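You operate a simulated robot arm through the tools that you are given. There is no shell and no other tool. Be economical: measure what you need, move in short steps, check, and stop when the job is done.

The job below is to be done with a simulated robot arm. You get a single attempt, and the scene is never put back.

TASK
Air-test the grey coupler and sort it into the green or red tray.
Fine: GOOD on the display: green tray; LEAK: red. Stand it in the tester's cup, shut the clamp, press the green button; vent with the blue one before opening the clamp.

It is judged by the outcome, as a careful person would: the job done as asked, and still so three seconds after it is handed in. It fails if anything else is knocked over, pushed out of place, dropped, spilled or broken.

THE ROBOT
A 6-joint arm with a two-finger parallel gripper, fixed in place. Base frame: the origin is at the foot of the arm, x ahead of it, y to its left, z up. Readings come in mm, rad, newtons and seconds.
Its first joint turns from -1.152 to 1.152 rad. Payload 2.45 kg.
The tool frame sits at the grasp point between the pads (the TCP): z along the fingers, y along the line on which they close. The tips reach 24 mm beyond it. Largest opening 68 mm; finger width 17, thickness 10; the body of the gripper, 40 by 70 mm, starts 41 mm behind the TCP.
Orientation is told as [roll, pitch, yaw] about the base's x, y, z axes, in that order, counted from this pose: with the fingers straight down and closing along the base's y, the tool's x points along the base's -x, its y along +y and its z along -z.

THE INTERFACE
- The arm moves only by the tool servo_tool. Its argument "commands" is a list of rows, each a list of 7 numbers: the shift along the tool's x, y, z in mm, then the turn, a rotation vector about the tool's x, y, z in rad, then the closure, from 0 (fully open) to 1 (shut). In form: [[tx, ty, tz, ax, ay, az, grip], ...]. A call has 1 to 8 rows; each row shifts and turns the commanded pose from where the row before left it, along the tool's axes as they then stand. Rows are played at 5 a second. More than 50 mm and 0.15 rad between two rows, or a gripper value outside its range, and nothing of the call is played. A pose out of reach is approached as far as the arm can. The call stops where the force on the tool passes 40 N (or 10 N more than at its start, if that is more) or the arm is blocked; 0.2 s more then pass. The fingers move at their own pace (about 108 mm/s each) and stop on an object; they squeeze with about 45 N. The grip force told is the motor's: it shows also when the fingers shut on nothing. Time passes only in rows, and 0.2 s behind the last, so rows that do not move let the fingers close. It gives the time, the measured TCP pose, the force on the tool (base axes), the opening and the grip force at its end, in the units of the frame above (readings bear some noise).
- Cameras (640 x 400 px; columns grow to the right, rows downward): "scene" is fixed at [183.1, 437.5, 1452.9]; the picture's right is [-0.50, -0.87, 0.00], its down [-0.57, 0.33, -0.75] and it looks along [0.65, -0.38, -0.66] (base axes); focal length 241 px, centre (320, 200). "wrist" rides on the gripper at [-32, 0, -39] in the tool frame; the picture's right is [0.00, -1.00, 0.00], its down [0.97, 0.00, -0.24] and it looks along [0.24, 0.00, 0.97] (tool axes); focal length 218 px, centre (320, 200). There is no depth. A picture from a camera that has moved, and an enlarged one, comes with that camera's place and axes in the base frame and with its lens.
- grab_frame(camera): a new picture of that camera. The clock stands still meanwhile.
- inspect(camera, box): a new picture of the part [left, top, right, bottom] of that camera's present view, enlarged. The clock stands still meanwhile.
- hand_in(): hands the job in; it is judged then, once.

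Work in short steps. Places have to be worked out from the pictures, the camera data and where the tool is seen: move nearer, look again, correct. Check each grasp and each placing, and mend what went wrong. You have 120 turns and 76 pictures in all, those below and enlarged ones among them. Open the gripper and draw the arm clear of the work before you hand the job in, unless the task says otherwise; then end with one line.

The tools are called after ">>>" as name(argument=value, ...) on one line, values as JSON. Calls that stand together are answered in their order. servo_tool: Moves the arm, as the interface text tells. Its arguments: {"type":"object","properties":{"commands":{"type":"array","items":{"type":"array","items":{"type":"number"}}}},"required":["commands"]} The other tools are called the same way: grab_frame (camera) takes a picture; inspect (camera, box) takes an enlarged picture of a part of a camera's view; hand_in () hands the job in.

At the start:

```text
t: 0.0
tcp_pos: [502.1, -10.1, 1217.9]
ee_rot: [0.0, 0.001, 0.0]
ft_force: [-0.7, 0.1, 0.5]
gripper_width: 68.0
grip_force: 0.0
```

scene: 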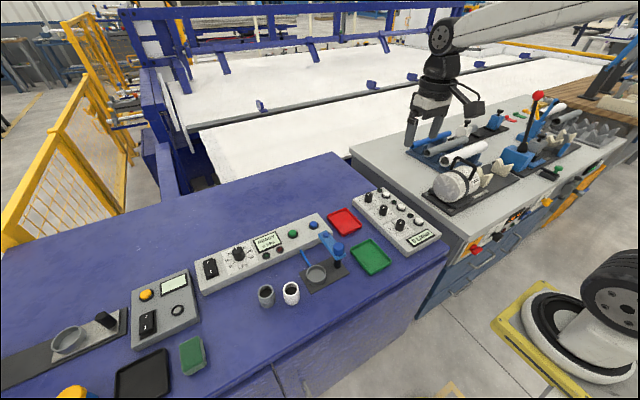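
wrist: 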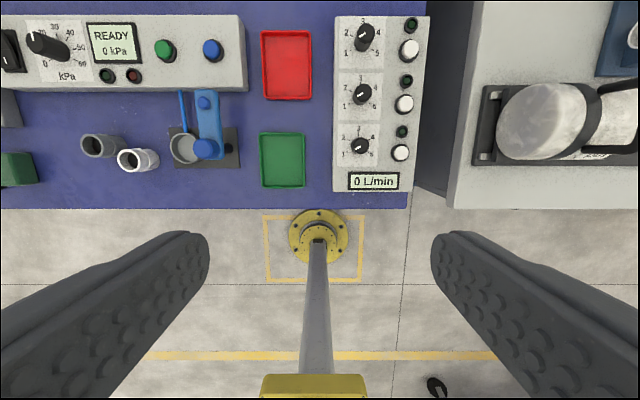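

The two views let me triangulate: the tester's cup comes out near x≈525, y≈250, z≈820, which is much higher than the surface height I was told. I'll look at the tester and parts closely before moving.

>>> inspect(camera="wrist", box=[0, 0, 320, 200])

>>> inspect(camera="scene", box=[190, 180, 450, 342])

```text
2.00 times, centred on (160, 100) of wrist
camera zoom: at [534.5, -10.9, 1256.2], right [0.0, -1.0, 0.0], down [-0.97, 0.0, 0.24], along [-0.24, 0.0, -0.97], focal length 436 px, centre (640, 400)
```

zoom: 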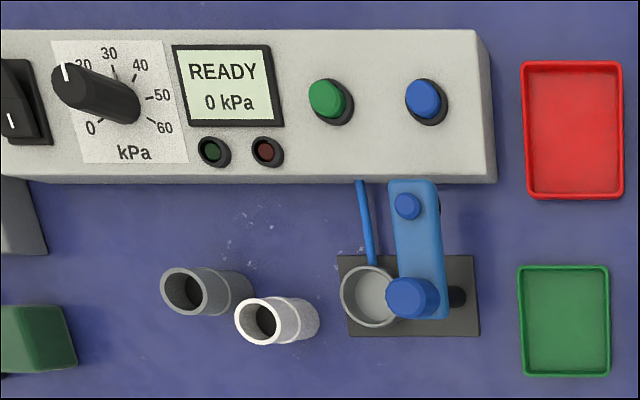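

```text
2.46 times, centred on (320, 261) of scene
camera zoom: at [183.1, 437.5, 1452.9], right [-0.5, -0.87, 0.0], down [-0.57, 0.33, -0.75], along [0.65, -0.38, -0.66], focal length 593 px, centre (320, 50)
```

zoom: 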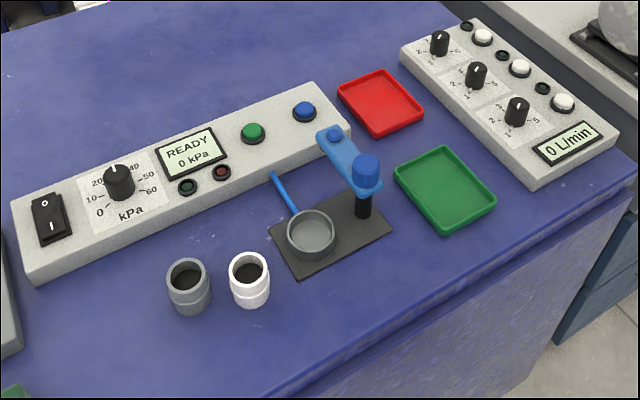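

The clamp is a blue arm swivelling on a post, now swung open toward the panel. The empty cup sits to the post's left, with the grey and white couplers further left. I'll move over the couplers at a safe height and look again.

>>> servo_tool(commands=[[0, 36, 20, 0, 0, 0, 0], [0, 36, 20, 0, 0, 0, 0], [0, 36, 20, 0, 0, 0, 0], [0, 36, 20, 0, 0, 0, 0], [0, 36, 20, 0, 0, 0, 0], [0, 36, 20, 0, 0, 0, 0], [0, 36, 20, 0, 0, 0, 0], [0, 36, 20, 0, 0, 0, 0]])

>>> grab_frame(camera="wrist")

>>> grab_frame(camera="scene")

```text
t: 1.8
tcp_pos: [503.9, 277.1, 1056.7]
ee_rot: [-0.001, 0.0, 0.0]
ft_force: [-0.8, 0.6, -1.0]
gripper_width: 67.7
grip_force: 0.1
```

```text
71 pictures are left
camera wrist: at [535.6, 276.2, 1096.0], right [0.0, -1.0, 0.0], down [-0.97, 0.0, 0.24], along [-0.24, 0.0, -0.97], focal length 218 px, centre (320, 200)
```

wrist: 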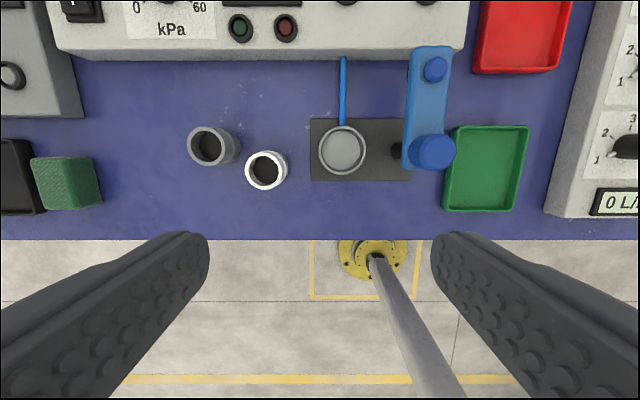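

```text
70 pictures are left
```

scene: 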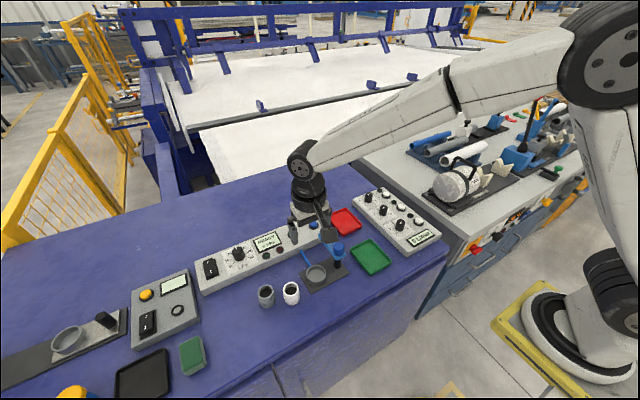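

The two wrist views put the cup rim centre at about (533, 250, 827), the grey coupler's top at (535, 398, 850) and the white one's at (509, 337, 849). The clamp post is near (532, 174, 893). I'll go above the grey coupler for a closer look.

>>> servo_tool(commands=[[-8, 30, 25, 0, 0, 0, 0], [-8, 30, 25, 0, 0, 0, 0], [-8, 30, 25, 0, 0, 0, 0], [-7, 30, 25, 0, 0, 0, 0], [0, 0, 20, 0, 0, 0, 0]])

>>> grab_frame(camera="wrist")

```text
t: 3.0
tcp_pos: [534.4, 398.5, 936.2]
ee_rot: [0.0, 0.001, 0.0]
ft_force: [0.0, 0.5, 1.5]
gripper_width: 67.9
grip_force: 0.0
```

```text
69 pictures are left
camera wrist: at [565.9, 397.6, 975.0], right [0.0, -1.0, 0.0], down [-0.97, 0.0, 0.24], along [-0.24, 0.0, -0.97], focal length 218 px, centre (320, 200)
```

wrist: 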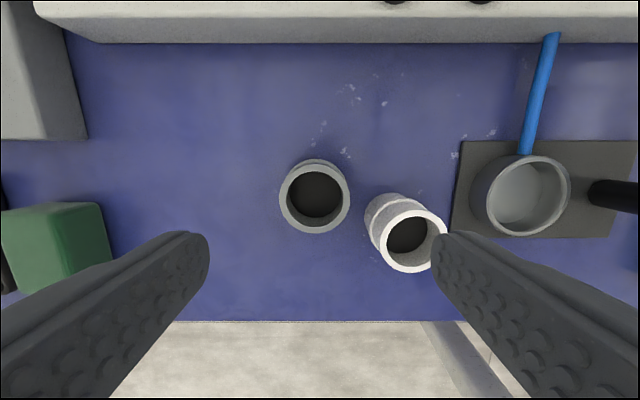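

The grey coupler's top is at about (536, 400.5), 41 mm across, and the white one stands close to its right. I'll narrow the opening and yaw 0.3 rad to stay clear of the white one, then descend to z≈852.

>>> servo_tool(commands=[[-1.6, 2, 0, 0, 0, -0.14, 0.18], [0, 0, 10, 0, 0, -0.14, 0.18], [0, 0, 25, 0, 0, 0, 0.18], [0, 0, 20, 0, 0, 0, 0.18]])

>>> grab_frame(camera="wrist")

```text
t: 4.0
tcp_pos: [534.5, 401.3, 882.2]
ee_rot: [0.0, -0.001, 0.28]
ft_force: [-0.1, -0.8, 0.5]
gripper_width: 55.7
grip_force: 0.0
```

```text
68 pictures are left
camera wrist: at [565.3, 408.8, 921.0], right [0.28, -0.96, 0.0], down [-0.93, -0.27, 0.24], along [-0.23, -0.07, -0.97], focal length 218 px, centre (320, 200)
```

wrist: 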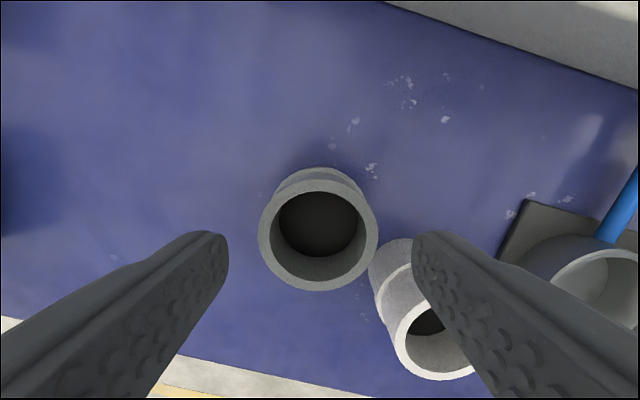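

The coupler is between the fingers and the white one has over 10 mm of clearance. I'll descend and close.

>>> servo_tool(commands=[[-1.2, -1.4, 10, 0, 0, 0, 0.18], [0, 0, 10, 0, 0, 0, 0.18], [0, 0, 10, 0, 0, 0, 0.18], [0, 0, 0, 0, 0, 0, 0.7], [0, 0, 0, 0, 0, 0, 0.7]])

>>> grab_frame(camera="wrist")

```text
t: 5.2
tcp_pos: [536.6, 399.0, 852.3]
ee_rot: [0.0, 0.0, 0.28]
ft_force: [0.4, 0.0, 1.5]
gripper_width: 39.8
grip_force: 44.8
```

```text
67 pictures are left
camera wrist: at [567.4, 406.4, 891.6], right [0.28, -0.96, 0.0], down [-0.93, -0.27, 0.24], along [-0.23, -0.07, -0.97], focal length 218 px, centre (320, 200)
```

wrist: 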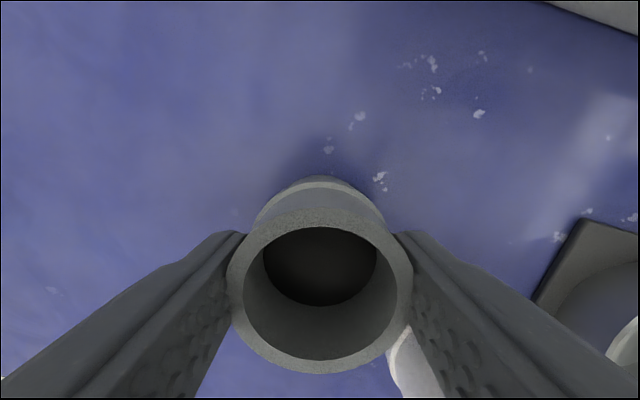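

Grip confirmed at 39.8 mm with the coupler upright. I'll lift it 70 mm, undo the yaw, and carry it over the cup.

>>> servo_tool(commands=[[0, 0, -20, 0, 0, 0, 0.7], [0, 0, -25, 0, 0, 0, 0.7], [0, 0, -25, 0, 0, 0.14, 0.7], [0, 0, 0, 0, 0, 0.14, 0.7], [1, -37, 0, 0, 0, 0, 0.7], [1, -37, 0, 0, 0, 0, 0.7], [1, -37, 0, 0, 0, 0, 0.7], [1, -37, 0, 0, 0, 0, 0.7]])

>>> grab_frame(camera="wrist")

>>> inspect(camera="scene", box=[240, 200, 400, 300])

```text
t: 7.0
tcp_pos: [533.3, 252.6, 921.6]
ee_rot: [0.0, 0.0, 0.0]
ft_force: [0.0, -1.0, -0.9]
gripper_width: 39.8
grip_force: 45.0
```

```text
66 pictures are left
camera wrist: at [565.9, 251.8, 961.2], right [0.0, -1.0, 0.0], down [-0.97, 0.0, 0.24], along [-0.24, 0.0, -0.97], focal length 218 px, centre (320, 200)
```

wrist: 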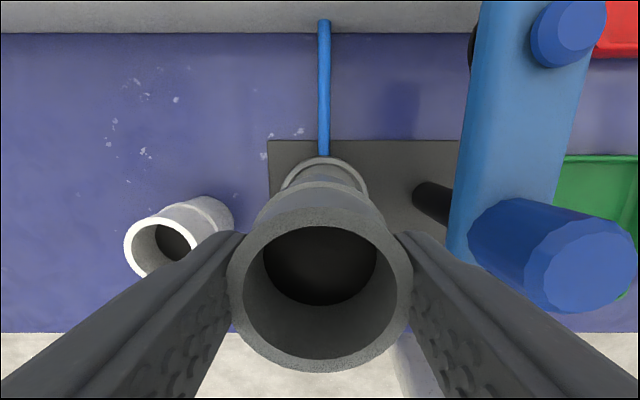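

```text
4.00 times, centred on (320, 250) of scene
camera zoom: at [183.1, 437.5, 1452.9], right [-0.5, -0.87, 0.0], down [-0.57, 0.33, -0.75], along [0.65, -0.38, -0.66], focal length 964 px, centre (320, 0)
```

zoom: 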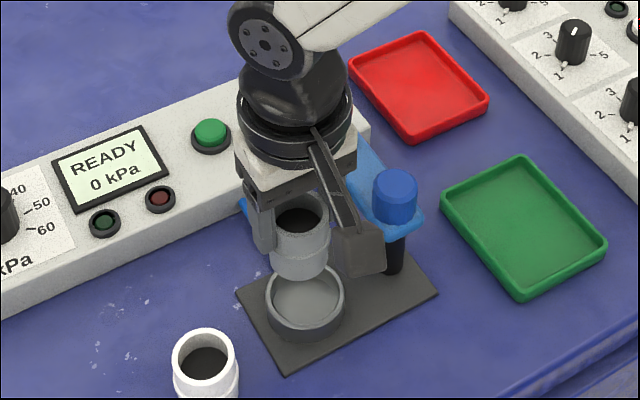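

The cup lies about 2 mm to the right and 3 mm toward the base from the coupler axis. I'll correct that, lower to just above the rim and check.

>>> servo_tool(commands=[[2.8, -2, 0, 0, 0, 0, 0.7], [0, 0, 18, 0, 0, 0, 0.7], [0, 0, 17, 0, 0, 0, 0.7]])

>>> grab_frame(camera="wrist")

>>> inspect(camera="scene", box=[280, 240, 360, 290])

```text
t: 7.8
tcp_pos: [530.2, 249.7, 887.0]
ee_rot: [0.001, 0.0, 0.0]
ft_force: [0.0, -0.1, -0.9]
gripper_width: 39.6
grip_force: 44.8
```

```text
64 pictures are left
camera wrist: at [561.9, 249.2, 926.0], right [0.0, -1.0, 0.0], down [-0.97, 0.0, 0.24], along [-0.24, 0.0, -0.97], focal length 218 px, centre (320, 200)
```

wrist: 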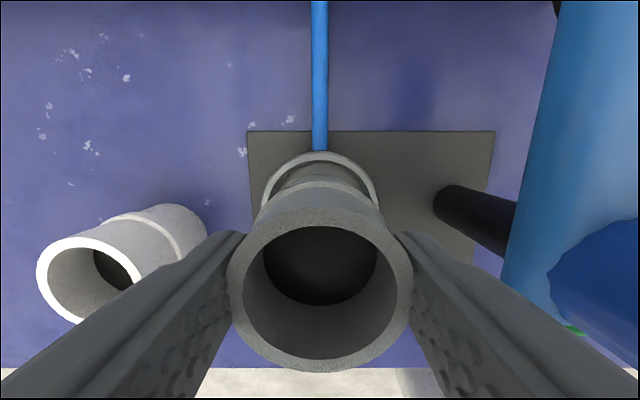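

```text
8.00 times, centred on (320, 265) of scene
camera zoom: at [183.2, 437.5, 1452.9], right [-0.5, -0.87, 0.0], down [-0.57, 0.33, -0.75], along [0.65, -0.38, -0.66], focal length 1929 px, centre (320, -320)
```

zoom: 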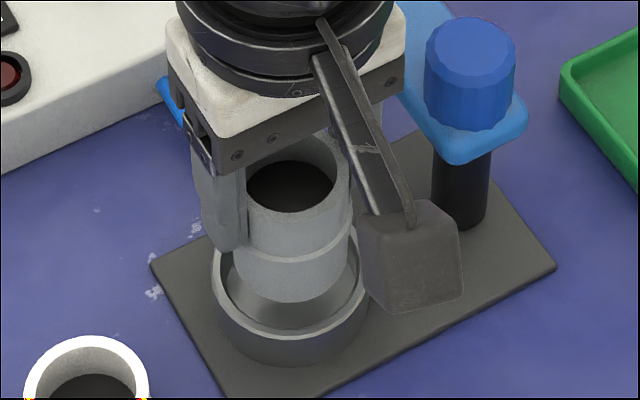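

The coupler looks concentric with the cup in both views. I'll lower it in small steps, watching the force.

>>> servo_tool(commands=[[0, 0, 8, 0, 0, 0, 0.7], [0, 0, 8, 0, 0, 0, 0.7], [0, 0, 6, 0, 0, 0, 0.7]])

>>> inspect(camera="scene", box=[280, 240, 360, 290])

```text
t: 8.6
tcp_pos: [528.4, 249.1, 866.0]
ee_rot: [0.001, 0.001, 0.001]
ft_force: [-0.1, -0.5, -1.2]
gripper_width: 39.7
grip_force: 44.6
```

```text
8.00 times, centred on (320, 265) of scene
camera zoom: at [183.2, 437.5, 1452.9], right [-0.5, -0.87, 0.0], down [-0.57, 0.33, -0.75], along [0.65, -0.38, -0.66], focal length 1929 px, centre (320, -320)
```

zoom: 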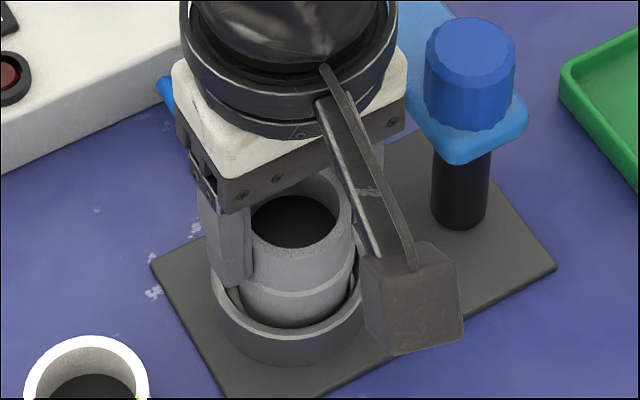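

It's entering the cup freely. I'll continue gently until the force shows contact with the floor.

>>> servo_tool(commands=[[0, 0, 3, 0, 0, 0, 0.7], [0, 0, 3, 0, 0, 0, 0.7], [0, 0, 2, 0, 0, 0, 0.7]])

```text
t: 9.4
tcp_pos: [531.5, 250.4, 859.3]
ee_rot: [0.001, -0.004, 0.0]
ft_force: [-8.7, -4.0, 31.9]
gripper_width: 39.7
grip_force: 44.7
```

There's contact at z≈859, which matches the cup floor. I'll ease up slightly, open the fingers part way and check how it sits.

>>> servo_tool(commands=[[0, 0, -1, 0, 0, 0, 0.7], [0, 0, 0, 0, 0, 0, 0.25], [0, 0, 0, 0, 0, 0, 0.25]])

>>> grab_frame(camera="wrist")

>>> inspect(camera="scene", box=[280, 240, 360, 290])

```text
t: 10.2
tcp_pos: [529.6, 248.1, 857.6]
ee_rot: [-0.001, 0.001, 0.0]
ft_force: [0.1, -0.1, -0.3]
gripper_width: 51.2
grip_force: 0.1
```

```text
61 pictures are left
camera wrist: at [561.5, 247.8, 896.8], right [0.0, -1.0, 0.0], down [-0.97, 0.0, 0.24], along [-0.24, 0.0, -0.97], focal length 218 px, centre (320, 200)
```

wrist: 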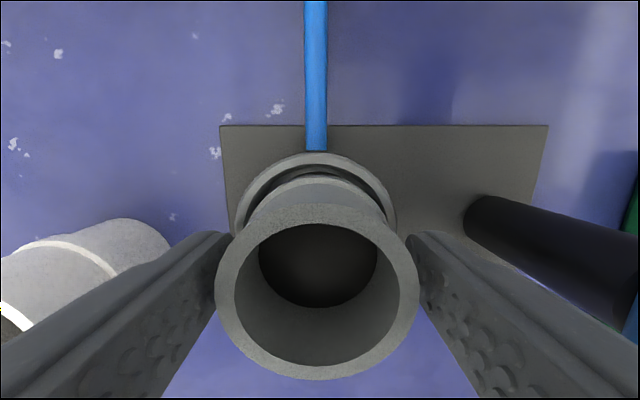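

```text
8.00 times, centred on (320, 265) of scene
camera zoom: at [183.1, 437.5, 1452.9], right [-0.5, -0.87, 0.0], down [-0.57, 0.33, -0.75], along [0.65, -0.38, -0.66], focal length 1929 px, centre (320, -320)
```

zoom: 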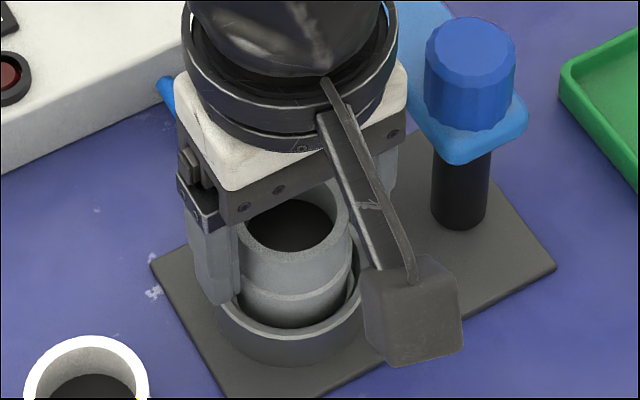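

The coupler stands released in the cup. I'll retreat straight up, then look at it and the clamp.

>>> servo_tool(commands=[[0, 0, -25, 0, 0, 0, 0.25], [0, 0, -35, 0, 0, 0, 0.25], [0, 0, -40, 0, 0, 0, 0.25], [0, -10, -40, 0, 0, 0, 0.25], [0, -20, -40, 0, 0, 0, 0.25]])

>>> grab_frame(camera="wrist")

```text
t: 11.4
tcp_pos: [530.2, 220.3, 1038.4]
ee_rot: [-0.001, 0.0, 0.0]
ft_force: [-0.2, -0.1, 0.6]
gripper_width: 50.9
grip_force: 0.0
```

```text
59 pictures are left
camera wrist: at [560.8, 219.5, 1077.2], right [0.0, -1.0, 0.0], down [-0.97, 0.0, 0.24], along [-0.24, 0.0, -0.97], focal length 218 px, centre (320, 200)
```

wrist: 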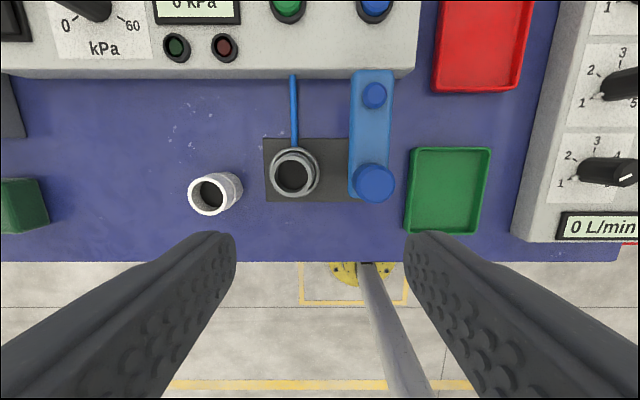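

The coupler is seated. The clamp pivots at about (531, 174), and its small end knob is at about (601, 175) with its top at z≈882. I'll go above the small knob to refine the position, planning to cage it and swing it 90° over the cup.

>>> servo_tool(commands=[[-24, -15, 25, 0, 0, 0, 0.25], [-24, -15, 25, 0, 0, 0, 0.25], [-23, -15, 25, 0, 0, 0, 0.25], [0, 0, 25, 0, 0, 0, 0.25]])

>>> grab_frame(camera="wrist")

>>> inspect(camera="scene", box=[280, 215, 376, 275])

```text
t: 12.4
tcp_pos: [602.5, 174.7, 939.9]
ee_rot: [-0.001, 0.0, 0.0]
ft_force: [0.1, -0.3, -0.9]
gripper_width: 51.1
grip_force: 0.2
```

```text
58 pictures are left
camera wrist: at [634.0, 173.4, 979.4], right [0.0, -1.0, 0.0], down [-0.97, 0.0, 0.24], along [-0.24, 0.0, -0.97], focal length 218 px, centre (320, 200)
```

wrist: 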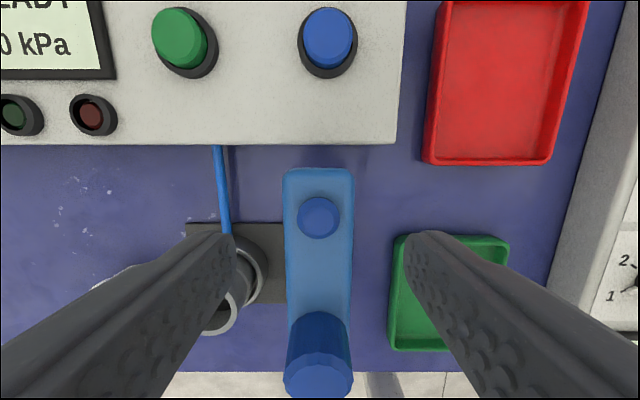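

```text
6.67 times, centred on (328, 245) of scene
camera zoom: at [183.2, 437.5, 1452.9], right [-0.5, -0.87, 0.0], down [-0.57, 0.33, -0.75], along [0.65, -0.38, -0.66], focal length 1607 px, centre (267, -100)
```

zoom: 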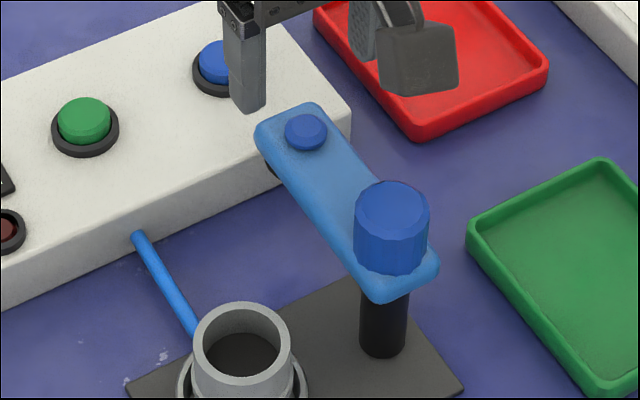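

The end cap is low, but the arm itself is about 33 mm wide, so the fingers can straddle it near x≈591 with tips at z≈866, above the coupler top at ~856. I'll descend around the arm and narrow the fingers to a loose cage.

>>> servo_tool(commands=[[11, 0, 10, 0, 0, 0, 0.25], [0, 0, 15, 0, 0, 0, 0.25], [0, 0, 15, 0, 0, 0, 0.25], [0, 0, 10, 0, 0, 0, 0.25], [0, 0, 0, 0, 0, 0, 0.43]])

>>> grab_frame(camera="wrist")

>>> inspect(camera="scene", box=[280, 215, 376, 275])

```text
t: 13.6
tcp_pos: [590.3, 173.0, 887.9]
ee_rot: [0.0, 0.0, 0.0]
ft_force: [0.0, 0.6, 0.5]
gripper_width: 39.8
grip_force: 0.3
```

```text
56 pictures are left
camera wrist: at [621.7, 172.8, 927.9], right [0.0, -1.0, 0.0], down [-0.97, 0.0, 0.24], along [-0.24, 0.0, -0.97], focal length 218 px, centre (320, 200)
```

wrist: 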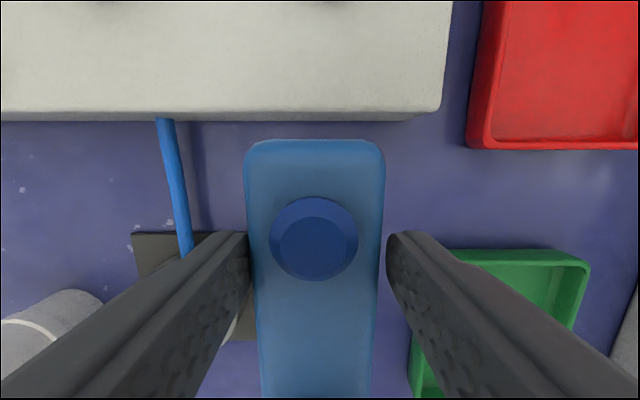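

```text
6.67 times, centred on (328, 245) of scene
camera zoom: at [183.1, 437.5, 1452.9], right [-0.5, -0.87, 0.0], down [-0.57, 0.33, -0.75], along [0.65, -0.38, -0.66], focal length 1607 px, centre (267, -100)
```

zoom: 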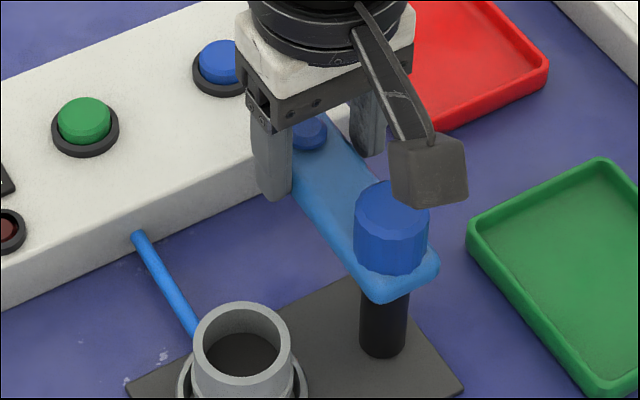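

The fingers straddle the arm and no force shows. I'll begin the swing with three arc steps and check.

>>> servo_tool(commands=[[0.5, 7.8, 0, 0, 0, -0.131, 0.43], [0.5, 7.8, 0, 0, 0, -0.131, 0.43], [0.5, 7.8, 0, 0, 0, -0.131, 0.43]])

>>> inspect(camera="scene", box=[280, 200, 376, 260])

```text
t: 14.4
tcp_pos: [584.4, 196.8, 888.2]
ee_rot: [-0.001, -0.001, 0.396]
ft_force: [0.2, -0.1, -0.5]
gripper_width: 38.7
grip_force: 0.6
```

```text
6.67 times, centred on (328, 230) of scene
camera zoom: at [183.2, 437.5, 1452.9], right [-0.5, -0.87, 0.0], down [-0.57, 0.33, -0.75], along [0.65, -0.38, -0.66], focal length 1607 px, centre (267, 0)
```

zoom: 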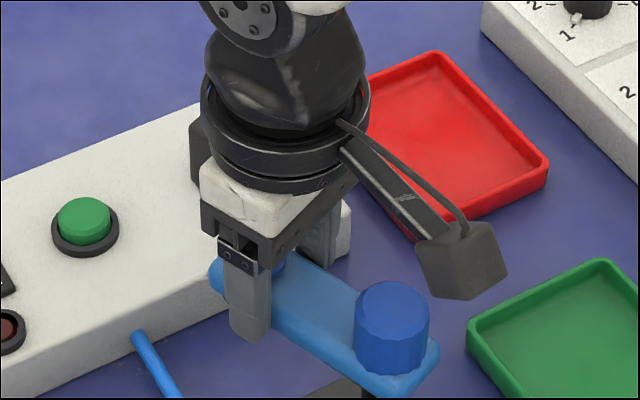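

The clamp follows freely. The bracket block on the gripper rides at z≈920 or higher, above the big knob. I'll continue the swing.

>>> servo_tool(commands=[[0.5, 7.8, 0, 0, 0, -0.131, 0.43], [0.5, 7.8, 0, 0, 0, -0.131, 0.43], [0.5, 7.8, 0, 0, 0, -0.131, 0.43], [0.5, 7.8, 0, 0, 0, -0.131, 0.43], [0.5, 7.8, 0, 0, 0, -0.131, 0.43]])

>>> inspect(camera="scene", box=[280, 215, 376, 275])

>>> grab_frame(camera="wrist")

```text
t: 15.6
tcp_pos: [559.7, 225.3, 888.3]
ee_rot: [0.001, 0.0, 1.049]
ft_force: [0.2, -0.5, -0.4]
gripper_width: 39.1
grip_force: 0.8
```

```text
6.67 times, centred on (328, 245) of scene
camera zoom: at [183.2, 437.5, 1452.9], right [-0.5, -0.87, 0.0], down [-0.57, 0.33, -0.75], along [0.65, -0.38, -0.66], focal length 1607 px, centre (267, -100)
```

zoom: 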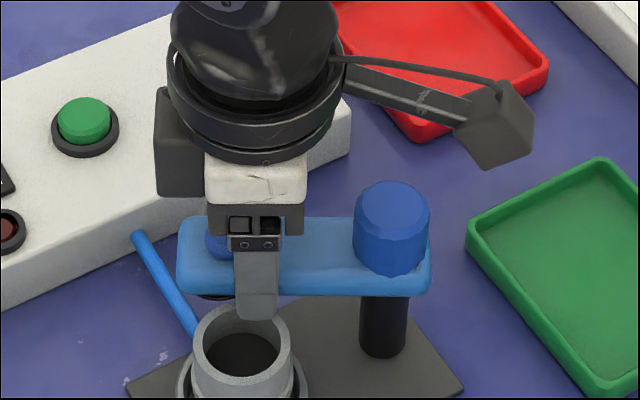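

```text
52 pictures are left
camera wrist: at [574.8, 252.4, 927.3], right [0.87, -0.5, 0.0], down [-0.48, -0.84, 0.24], along [-0.12, -0.21, -0.97], focal length 218 px, centre (320, 200)
```

wrist: 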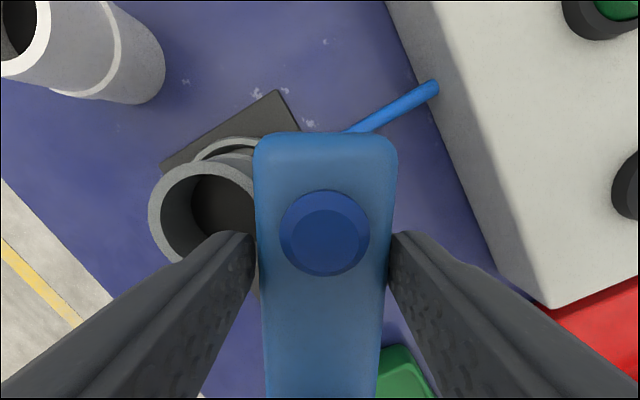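

The leading fingertip clears the coupler top by a few mm. I'll do the last four arc steps with the force limit on guard.

>>> servo_tool(commands=[[0.5, 7.8, 0, 0, 0, -0.131, 0.43], [0.5, 7.8, 0, 0, 0, -0.131, 0.43], [0.5, 7.8, 0, 0, 0, -0.131, 0.43], [0.5, 7.8, 0, 0, 0, -0.131, 0.43]])

>>> inspect(camera="scene", box=[280, 215, 376, 275])

>>> grab_frame(camera="wrist")

```text
t: 16.6
tcp_pos: [528.7, 233.2, 887.9]
ee_rot: [0.0, -0.001, 1.575]
ft_force: [-0.7, 0.1, -0.1]
gripper_width: 39.0
grip_force: 0.0
```

```text
6.67 times, centred on (328, 245) of scene
camera zoom: at [183.1, 437.5, 1452.9], right [-0.5, -0.87, 0.0], down [-0.57, 0.33, -0.75], along [0.65, -0.38, -0.66], focal length 1607 px, centre (267, -100)
```

zoom: 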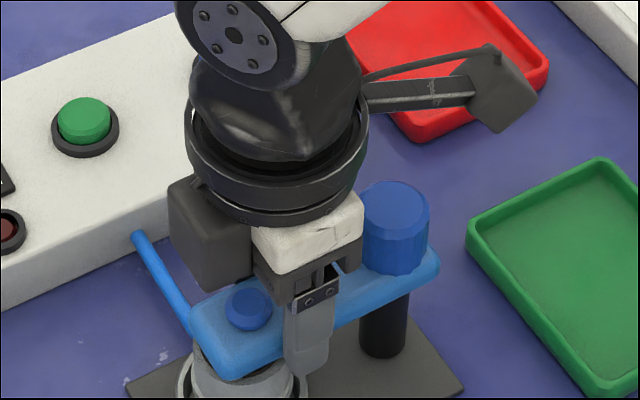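

```text
50 pictures are left
camera wrist: at [529.1, 264.5, 927.4], right [1.0, 0.0, 0.0], down [0.0, -0.97, 0.24], along [0.0, -0.24, -0.97], focal length 218 px, centre (320, 200)
```

wrist: 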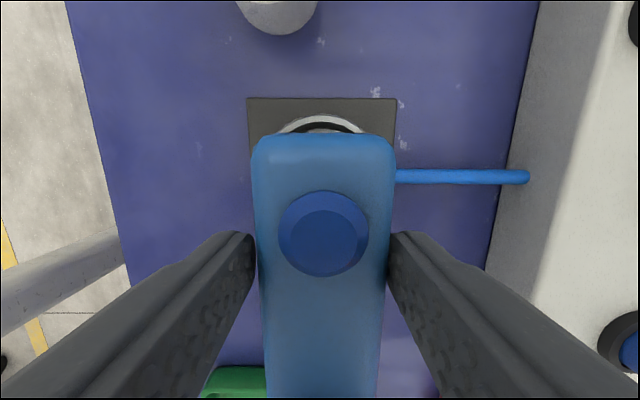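

The clamp arm is now over the cup and coupler. I'll lift straight off and look at whether the pad seats and whether the big knob needs anything.

>>> servo_tool(commands=[[0, 0, -20, 0, 0, 0, 0.4], [0, 0, -35, 0, 0, 0, 0.4], [-25, 0, -40, 0, 0, 0, 0.4], [-45, 0, -10, 0, 0, 0, 0.4], [-45, 0, 0, 0, 0, 0, 0.4], [-40, 0, 0, 0, 0, 0, 0.4]])

>>> inspect(camera="scene", box=[280, 235, 360, 285])

>>> grab_frame(camera="wrist")

```text
t: 18.0
tcp_pos: [529.3, 389.3, 991.4]
ee_rot: [0.0, 0.001, 1.572]
ft_force: [0.1, -0.1, -0.3]
gripper_width: 40.9
grip_force: 0.1
```

```text
8.00 times, centred on (320, 260) of scene
camera zoom: at [183.1, 437.5, 1452.9], right [-0.5, -0.87, 0.0], down [-0.57, 0.33, -0.75], along [0.65, -0.38, -0.66], focal length 1929 px, centre (320, -280)
```

zoom: 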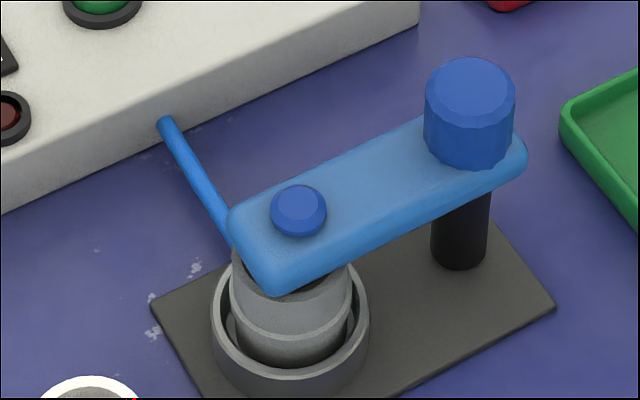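

```text
48 pictures are left
camera wrist: at [529.9, 420.5, 1031.7], right [1.0, 0.0, 0.0], down [0.0, -0.97, 0.24], along [0.0, -0.24, -0.97], focal length 218 px, centre (320, 200)
```

wrist: 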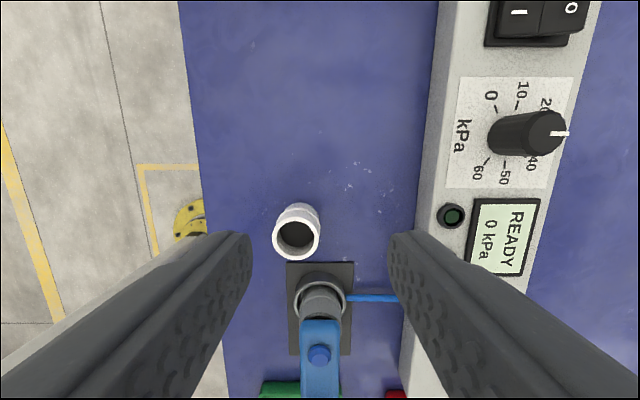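

The arm lies over the coupler, parallel to the cup–post line. Before pressurising I'll re-straddle it and nudge it gently toward closed, to feel whether it's against its stop.

>>> servo_tool(commands=[[40, 0, 0, 0, 0, 0, 0.25], [45, 0, 0, 0, 0, 0, 0.25], [45, 0, 10, 0, 0, 0, 0.25], [25, 0, 40, 0, 0, 0, 0.25], [0, 0, 35, 0, 0, 0, 0.25], [0, 0, 18, 0, 0, 0, 0.25], [0, 0, 0, 0, 0, 0, 0.45]])

>>> servo_tool(commands=[[0, 2, 0, 0, 0, 0, 0.45], [0, 2, 0, 0, 0, 0, 0.45], [0, 2, 0, 0, 0, 0, 0.45]])

>>> grab_frame(camera="wrist")

```text
t: 19.6
tcp_pos: [528.0, 233.6, 890.3]
ee_rot: [0.0, -0.001, 1.571]
ft_force: [0.1, -0.3, 1.0]
gripper_width: 38.0
grip_force: 0.4
```

```text
t: 20.4
tcp_pos: [525.7, 233.3, 890.4]
ee_rot: [-0.001, -0.001, 1.572]
ft_force: [11.1, 0.9, -3.8]
gripper_width: 46.0
grip_force: 5.2
```

```text
47 pictures are left
camera wrist: at [525.3, 265.6, 929.8], right [1.0, 0.0, 0.0], down [0.0, -0.97, 0.24], along [0.0, -0.24, -0.97], focal length 218 px, centre (320, 200)
```

wrist: 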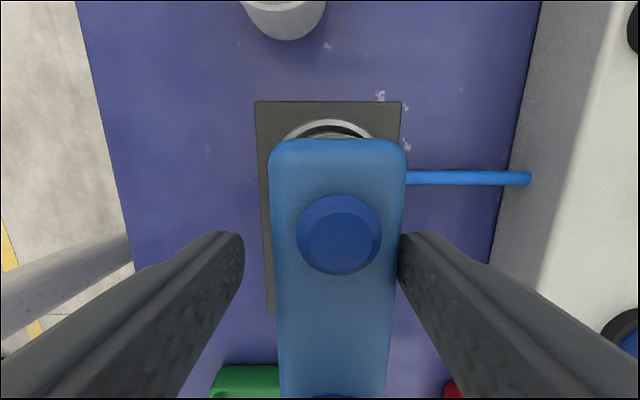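

The arm is against its stop (11 N and no further travel), so the clamp is shut. I'll back off, lift clear and go above the green button, which I place at about (686, 243, 855).

>>> servo_tool(commands=[[0, -3, 0, 0, 0, 0, 0.3], [0, 0, -25, 0, 0, 0, 0.3], [0, 0, -35, 0, 0, 0, 0.3], [0, -38, 0, 0, 0, 0, 0.6], [-3, -38, 0, 0, 0, 0, 1], [-3, -38, 0, 0, 0, 0, 1], [-3, -38, 0, 0, 0, 0, 1]])

>>> grab_frame(camera="wrist")

```text
t: 22.0
tcp_pos: [678.8, 243.4, 951.0]
ee_rot: [0.003, -0.001, 1.573]
ft_force: [0.3, 0.2, 0.4]
gripper_width: 0.0
grip_force: 23.7
```

```text
46 pictures are left
camera wrist: at [678.6, 274.4, 991.1], right [1.0, 0.0, 0.0], down [0.0, -0.97, 0.24], along [0.0, -0.24, -0.97], focal length 218 px, centre (320, 200)
```

wrist: 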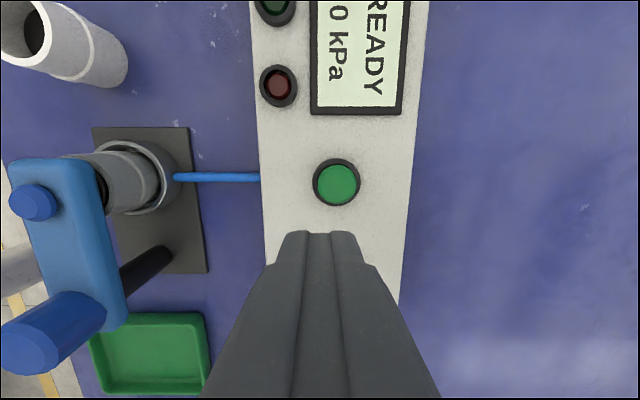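

Refined with this view, the green button is at about (690, 249.5), with its top near z 843–850. I'll align and descend to just above it.

>>> servo_tool(commands=[[-6, -11, 20, 0, 0, 0, 1], [0, 0, 25, 0, 0, 0, 1], [0, 0, 18, 0, 0, 0, 1]])

>>> grab_frame(camera="wrist")

>>> inspect(camera="scene", box=[230, 205, 342, 275])

```text
t: 22.8
tcp_pos: [691.3, 249.8, 885.4]
ee_rot: [0.0, -0.001, 1.574]
ft_force: [-0.8, 0.7, 0.0]
gripper_width: 0.0
grip_force: 23.6
```

```text
45 pictures are left
camera wrist: at [690.7, 280.4, 926.4], right [1.0, 0.0, 0.0], down [0.0, -0.97, 0.24], along [0.0, -0.24, -0.97], focal length 218 px, centre (320, 200)
```

wrist: 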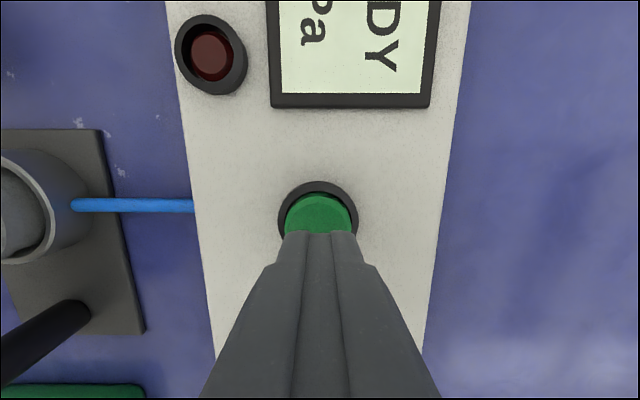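

```text
5.71 times, centred on (286, 240) of scene
camera zoom: at [183.2, 437.5, 1452.9], right [-0.5, -0.87, 0.0], down [-0.57, 0.33, -0.75], along [0.65, -0.38, -0.66], focal length 1378 px, centre (514, -29)
```

zoom: 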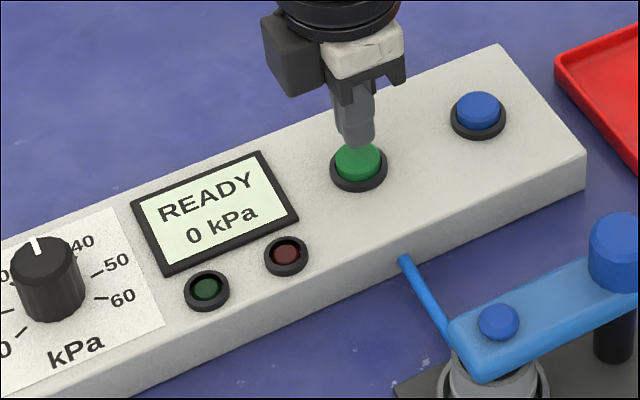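

Aligned over the green button. I'll press down in small steps and let the force tell.

>>> servo_tool(commands=[[0, 0, 5, 0, 0, 0, 1], [0, 0, 4, 0, 0, 0, 1], [0, 0, 3, 0, 0, 0, 1], [0, 0, 2, 0, 0, 0, 1]])

>>> inspect(camera="scene", box=[230, 205, 342, 275])

```text
t: 23.8
tcp_pos: [690.1, 248.7, 871.8]
ee_rot: [-0.001, 0.001, 1.572]
ft_force: [0.7, 0.0, 0.4]
gripper_width: 0.0
grip_force: 23.4
```

```text
5.71 times, centred on (286, 240) of scene
camera zoom: at [183.1, 437.5, 1452.9], right [-0.5, -0.87, 0.0], down [-0.57, 0.33, -0.75], along [0.65, -0.38, -0.66], focal length 1378 px, centre (514, -29)
```

zoom: 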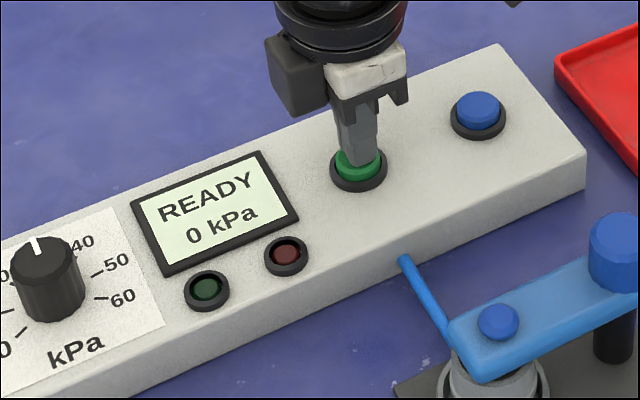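

Still no contact at tip z≈848. I'll keep pressing in 2 mm steps.

>>> servo_tool(commands=[[0, 0, 2, 0, 0, 0, 1], [0, 0, 2, 0, 0, 0, 1], [0, 0, 2, 0, 0, 0, 1]])

>>> inspect(camera="scene", box=[230, 205, 342, 275])

```text
t: 24.6
tcp_pos: [690.3, 249.3, 868.4]
ee_rot: [0.0, -0.001, 1.572]
ft_force: [-0.9, -2.0, 4.8]
gripper_width: 0.3
grip_force: 23.6
```

```text
5.71 times, centred on (286, 240) of scene
camera zoom: at [183.0, 437.4, 1452.9], right [-0.5, -0.87, 0.0], down [-0.57, 0.33, -0.75], along [0.65, -0.38, -0.66], focal length 1378 px, centre (514, -29)
```

zoom: 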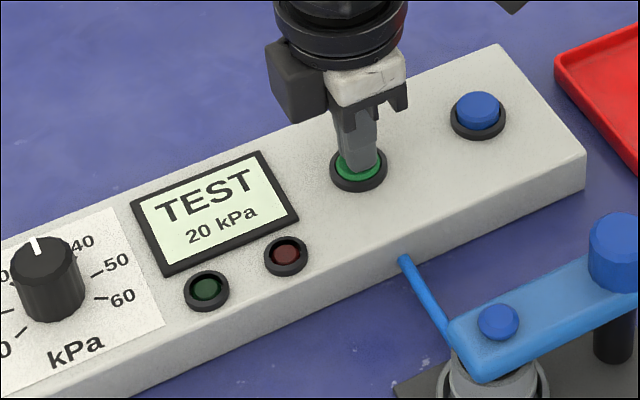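

The display reads TEST, 20 kPa, so the press registered. I'll lift off and let time pass.

>>> servo_tool(commands=[[0, 0, -15, 0, 0, 0, 1], [0, 0, -25, 0, 0, 0, 1], [0, 0, 0, 0, 0, 0, 1], [0, 0, 0, 0, 0, 0, 1], [0, 0, 0, 0, 0, 0, 1], [0, 0, 0, 0, 0, 0, 1], [0, 0, 0, 0, 0, 0, 1], [0, 0, 0, 0, 0, 0, 1]])

>>> inspect(camera="scene", box=[230, 205, 342, 275])

```text
t: 26.4
tcp_pos: [691.2, 247.7, 906.7]
ee_rot: [0.0, 0.001, 1.57]
ft_force: [0.0, -0.8, -0.7]
gripper_width: 0.0
grip_force: 23.8
```

```text
5.71 times, centred on (286, 240) of scene
camera zoom: at [183.1, 437.5, 1452.9], right [-0.5, -0.87, 0.0], down [-0.57, 0.33, -0.75], along [0.65, -0.38, -0.66], focal length 1378 px, centre (514, -29)
```

zoom: 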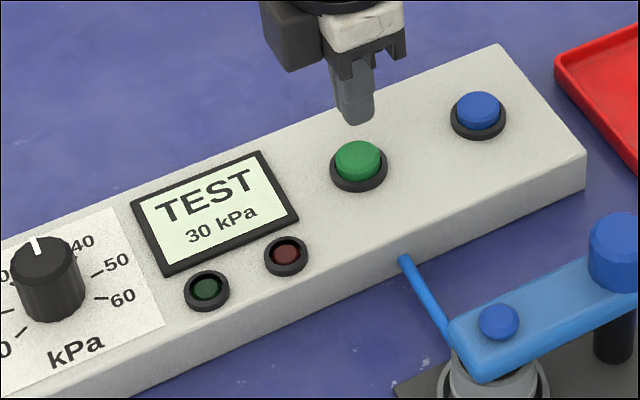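

Still testing, now at 30 kPa. I'll wait a little more, drifting toward the blue button at this height (y≈170).

>>> servo_tool(commands=[[15, 0, 0, 0, 0, 0, 1], [15, 0, 0, 0, 0, 0, 1], [15, 0, 0, 0, 0, 0, 1], [15, 0, 0, 0, 0, 0, 1], [0, 0, 0, 0, 0, 0, 1], [0, 0, 0, 0, 0, 0, 1], [0, 0, 0, 0, 0, 0, 1], [0, 0, 0, 0, 0, 0, 1]])

>>> inspect(camera="scene", box=[230, 205, 342, 275])

>>> grab_frame(camera="wrist")

```text
t: 28.2
tcp_pos: [690.0, 189.4, 905.7]
ee_rot: [-0.001, -0.001, 1.572]
ft_force: [0.5, 0.4, -0.3]
gripper_width: 0.0
grip_force: 24.0
```

```text
5.71 times, centred on (286, 240) of scene
camera zoom: at [183.1, 437.5, 1452.9], right [-0.5, -0.87, 0.0], down [-0.57, 0.33, -0.75], along [0.65, -0.38, -0.66], focal length 1378 px, centre (514, -29)
```

zoom: 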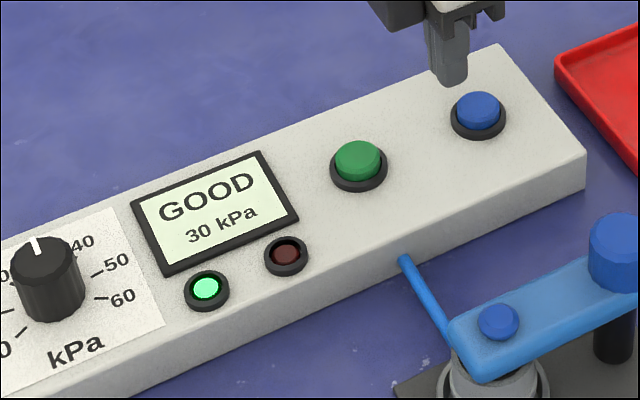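

```text
39 pictures are left
camera wrist: at [689.5, 220.3, 946.1], right [1.0, 0.0, 0.0], down [0.0, -0.97, 0.24], along [0.0, -0.24, -0.97], focal length 218 px, centre (320, 200)
```

wrist: 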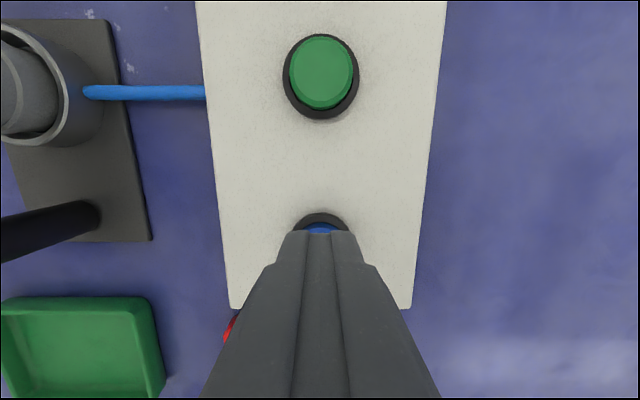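

The display reads GOOD at 30 kPa, so it goes in the green tray. Next I vent: the blue button is at about (690, 170).

>>> servo_tool(commands=[[19, 0, 0, 0, 0, 0, 1], [0, 0, 15, 0, 0, 0, 1], [0, 0, 15, 0, 0, 0, 1], [0, 0, 4, 0, 0, 0, 1], [0, 0, 3, 0, 0, 0, 1], [0, 0, 2, 0, 0, 0, 1]])

>>> inspect(camera="scene", box=[230, 205, 342, 275])

```text
t: 29.6
tcp_pos: [689.7, 170.6, 867.7]
ee_rot: [-0.001, 0.0, 1.575]
ft_force: [-0.3, 0.0, 2.7]
gripper_width: 0.0
grip_force: 23.4
```

```text
5.71 times, centred on (286, 240) of scene
camera zoom: at [183.1, 437.5, 1452.9], right [-0.5, -0.87, 0.0], down [-0.57, 0.33, -0.75], along [0.65, -0.38, -0.66], focal length 1378 px, centre (514, -29)
```

zoom: 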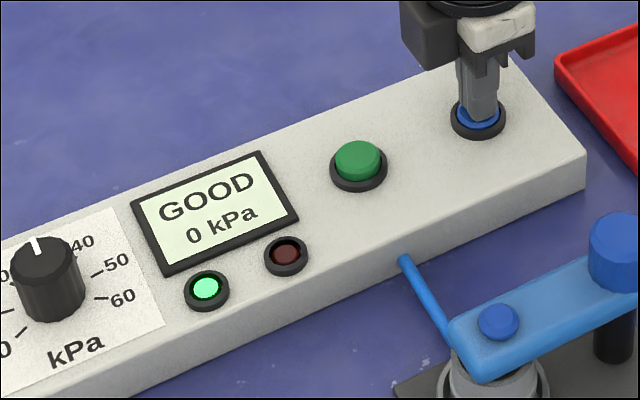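

Vented: 0 kPa, with GOOD still shown. I'll lift and return to straddle the clamp arm for opening.

>>> servo_tool(commands=[[0, 0, -40, 0, 0, 0, 1], [0, 0, -43, 0, 0, 0, 1], [-16, 40, 0, 0, 0, 0, 0.6], [-16, 40, 0, 0, 0, 0, 0.25], [-16, 40, 0, 0, 0, 0, 0.25], [-15, 40, 0, 0, 0, 0, 0.25], [0, 1, 30, 0, 0, 0, 0.25]])

>>> grab_frame(camera="wrist")

```text
t: 31.2
tcp_pos: [528.4, 232.8, 922.3]
ee_rot: [-0.001, 0.0, 1.574]
ft_force: [0.3, -0.2, -0.2]
gripper_width: 51.1
grip_force: 0.1
```

```text
37 pictures are left
camera wrist: at [528.3, 263.7, 961.3], right [1.0, 0.0, 0.0], down [0.0, -0.97, 0.24], along [0.0, -0.24, -0.97], focal length 218 px, centre (320, 200)
```

wrist: 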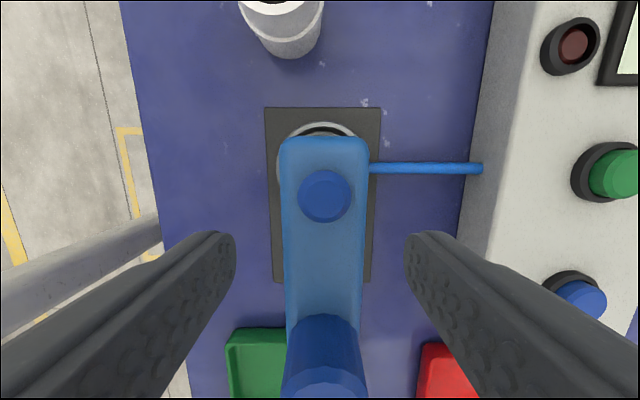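

Aligned with the arm. I'll descend, cage it and begin the reverse swing.

>>> servo_tool(commands=[[0, -1.5, 17, 0, 0, 0, 0.25], [0, 0, 16, 0, 0, 0, 0.25], [0, 0, 0, 0, 0, 0, 0.43], [0.5, -7.8, 0, 0, 0, 0.131, 0.43], [0.5, -7.8, 0, 0, 0, 0.131, 0.43], [0.5, -7.8, 0, 0, 0, 0.131, 0.43]])

>>> inspect(camera="scene", box=[280, 215, 376, 275])

```text
t: 32.6
tcp_pos: [554.0, 228.0, 888.3]
ee_rot: [-0.001, 0.001, 1.178]
ft_force: [-0.2, 1.1, -0.1]
gripper_width: 39.0
grip_force: 0.1
```

```text
6.67 times, centred on (328, 245) of scene
camera zoom: at [183.1, 437.5, 1452.9], right [-0.5, -0.87, 0.0], down [-0.57, 0.33, -0.75], along [0.65, -0.38, -0.66], focal length 1607 px, centre (267, -100)
```

zoom: 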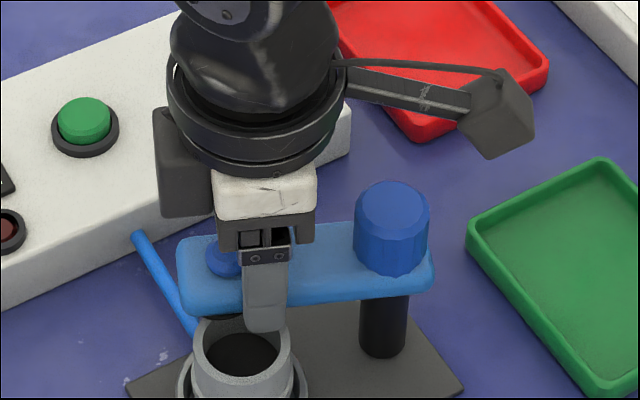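

The clamp is opening and the coupler stays put. I'll finish the swing.

>>> servo_tool(commands=[[0.5, -7.8, 0, 0, 0, 0.131, 0.43], [0.5, -7.8, 0, 0, 0, 0.131, 0.43], [0.5, -7.8, 0, 0, 0, 0.131, 0.43], [0.5, -7.8, 0, 0, 0, 0.131, 0.43], [0.5, -7.8, 0, 0, 0, 0.131, 0.43], [0.5, -7.8, 0, 0, 0, 0.131, 0.43], [0.5, -7.8, 0, 0, 0, 0.131, 0.43], [0.5, -7.8, 0, 0, 0, 0.131, 0.43]])

>>> grab_frame(camera="wrist")

```text
t: 34.4
tcp_pos: [589.8, 179.6, 887.3]
ee_rot: [-0.002, -0.001, 0.127]
ft_force: [-0.2, -1.6, 0.0]
gripper_width: 39.4
grip_force: 0.1
```

```text
35 pictures are left
camera wrist: at [621.8, 183.7, 926.6], right [0.13, -0.99, 0.0], down [-0.96, -0.12, 0.24], along [-0.24, -0.03, -0.97], focal length 218 px, centre (320, 200)
```

wrist: 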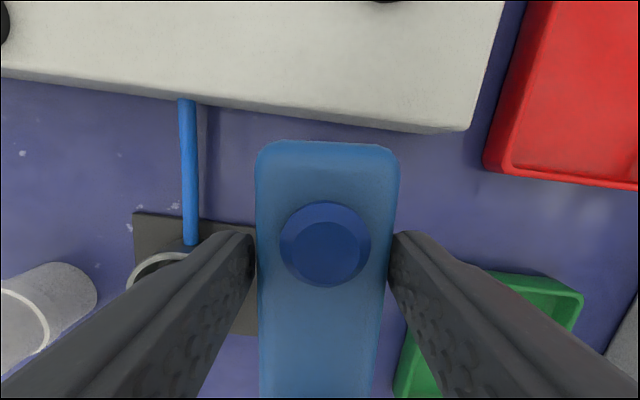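

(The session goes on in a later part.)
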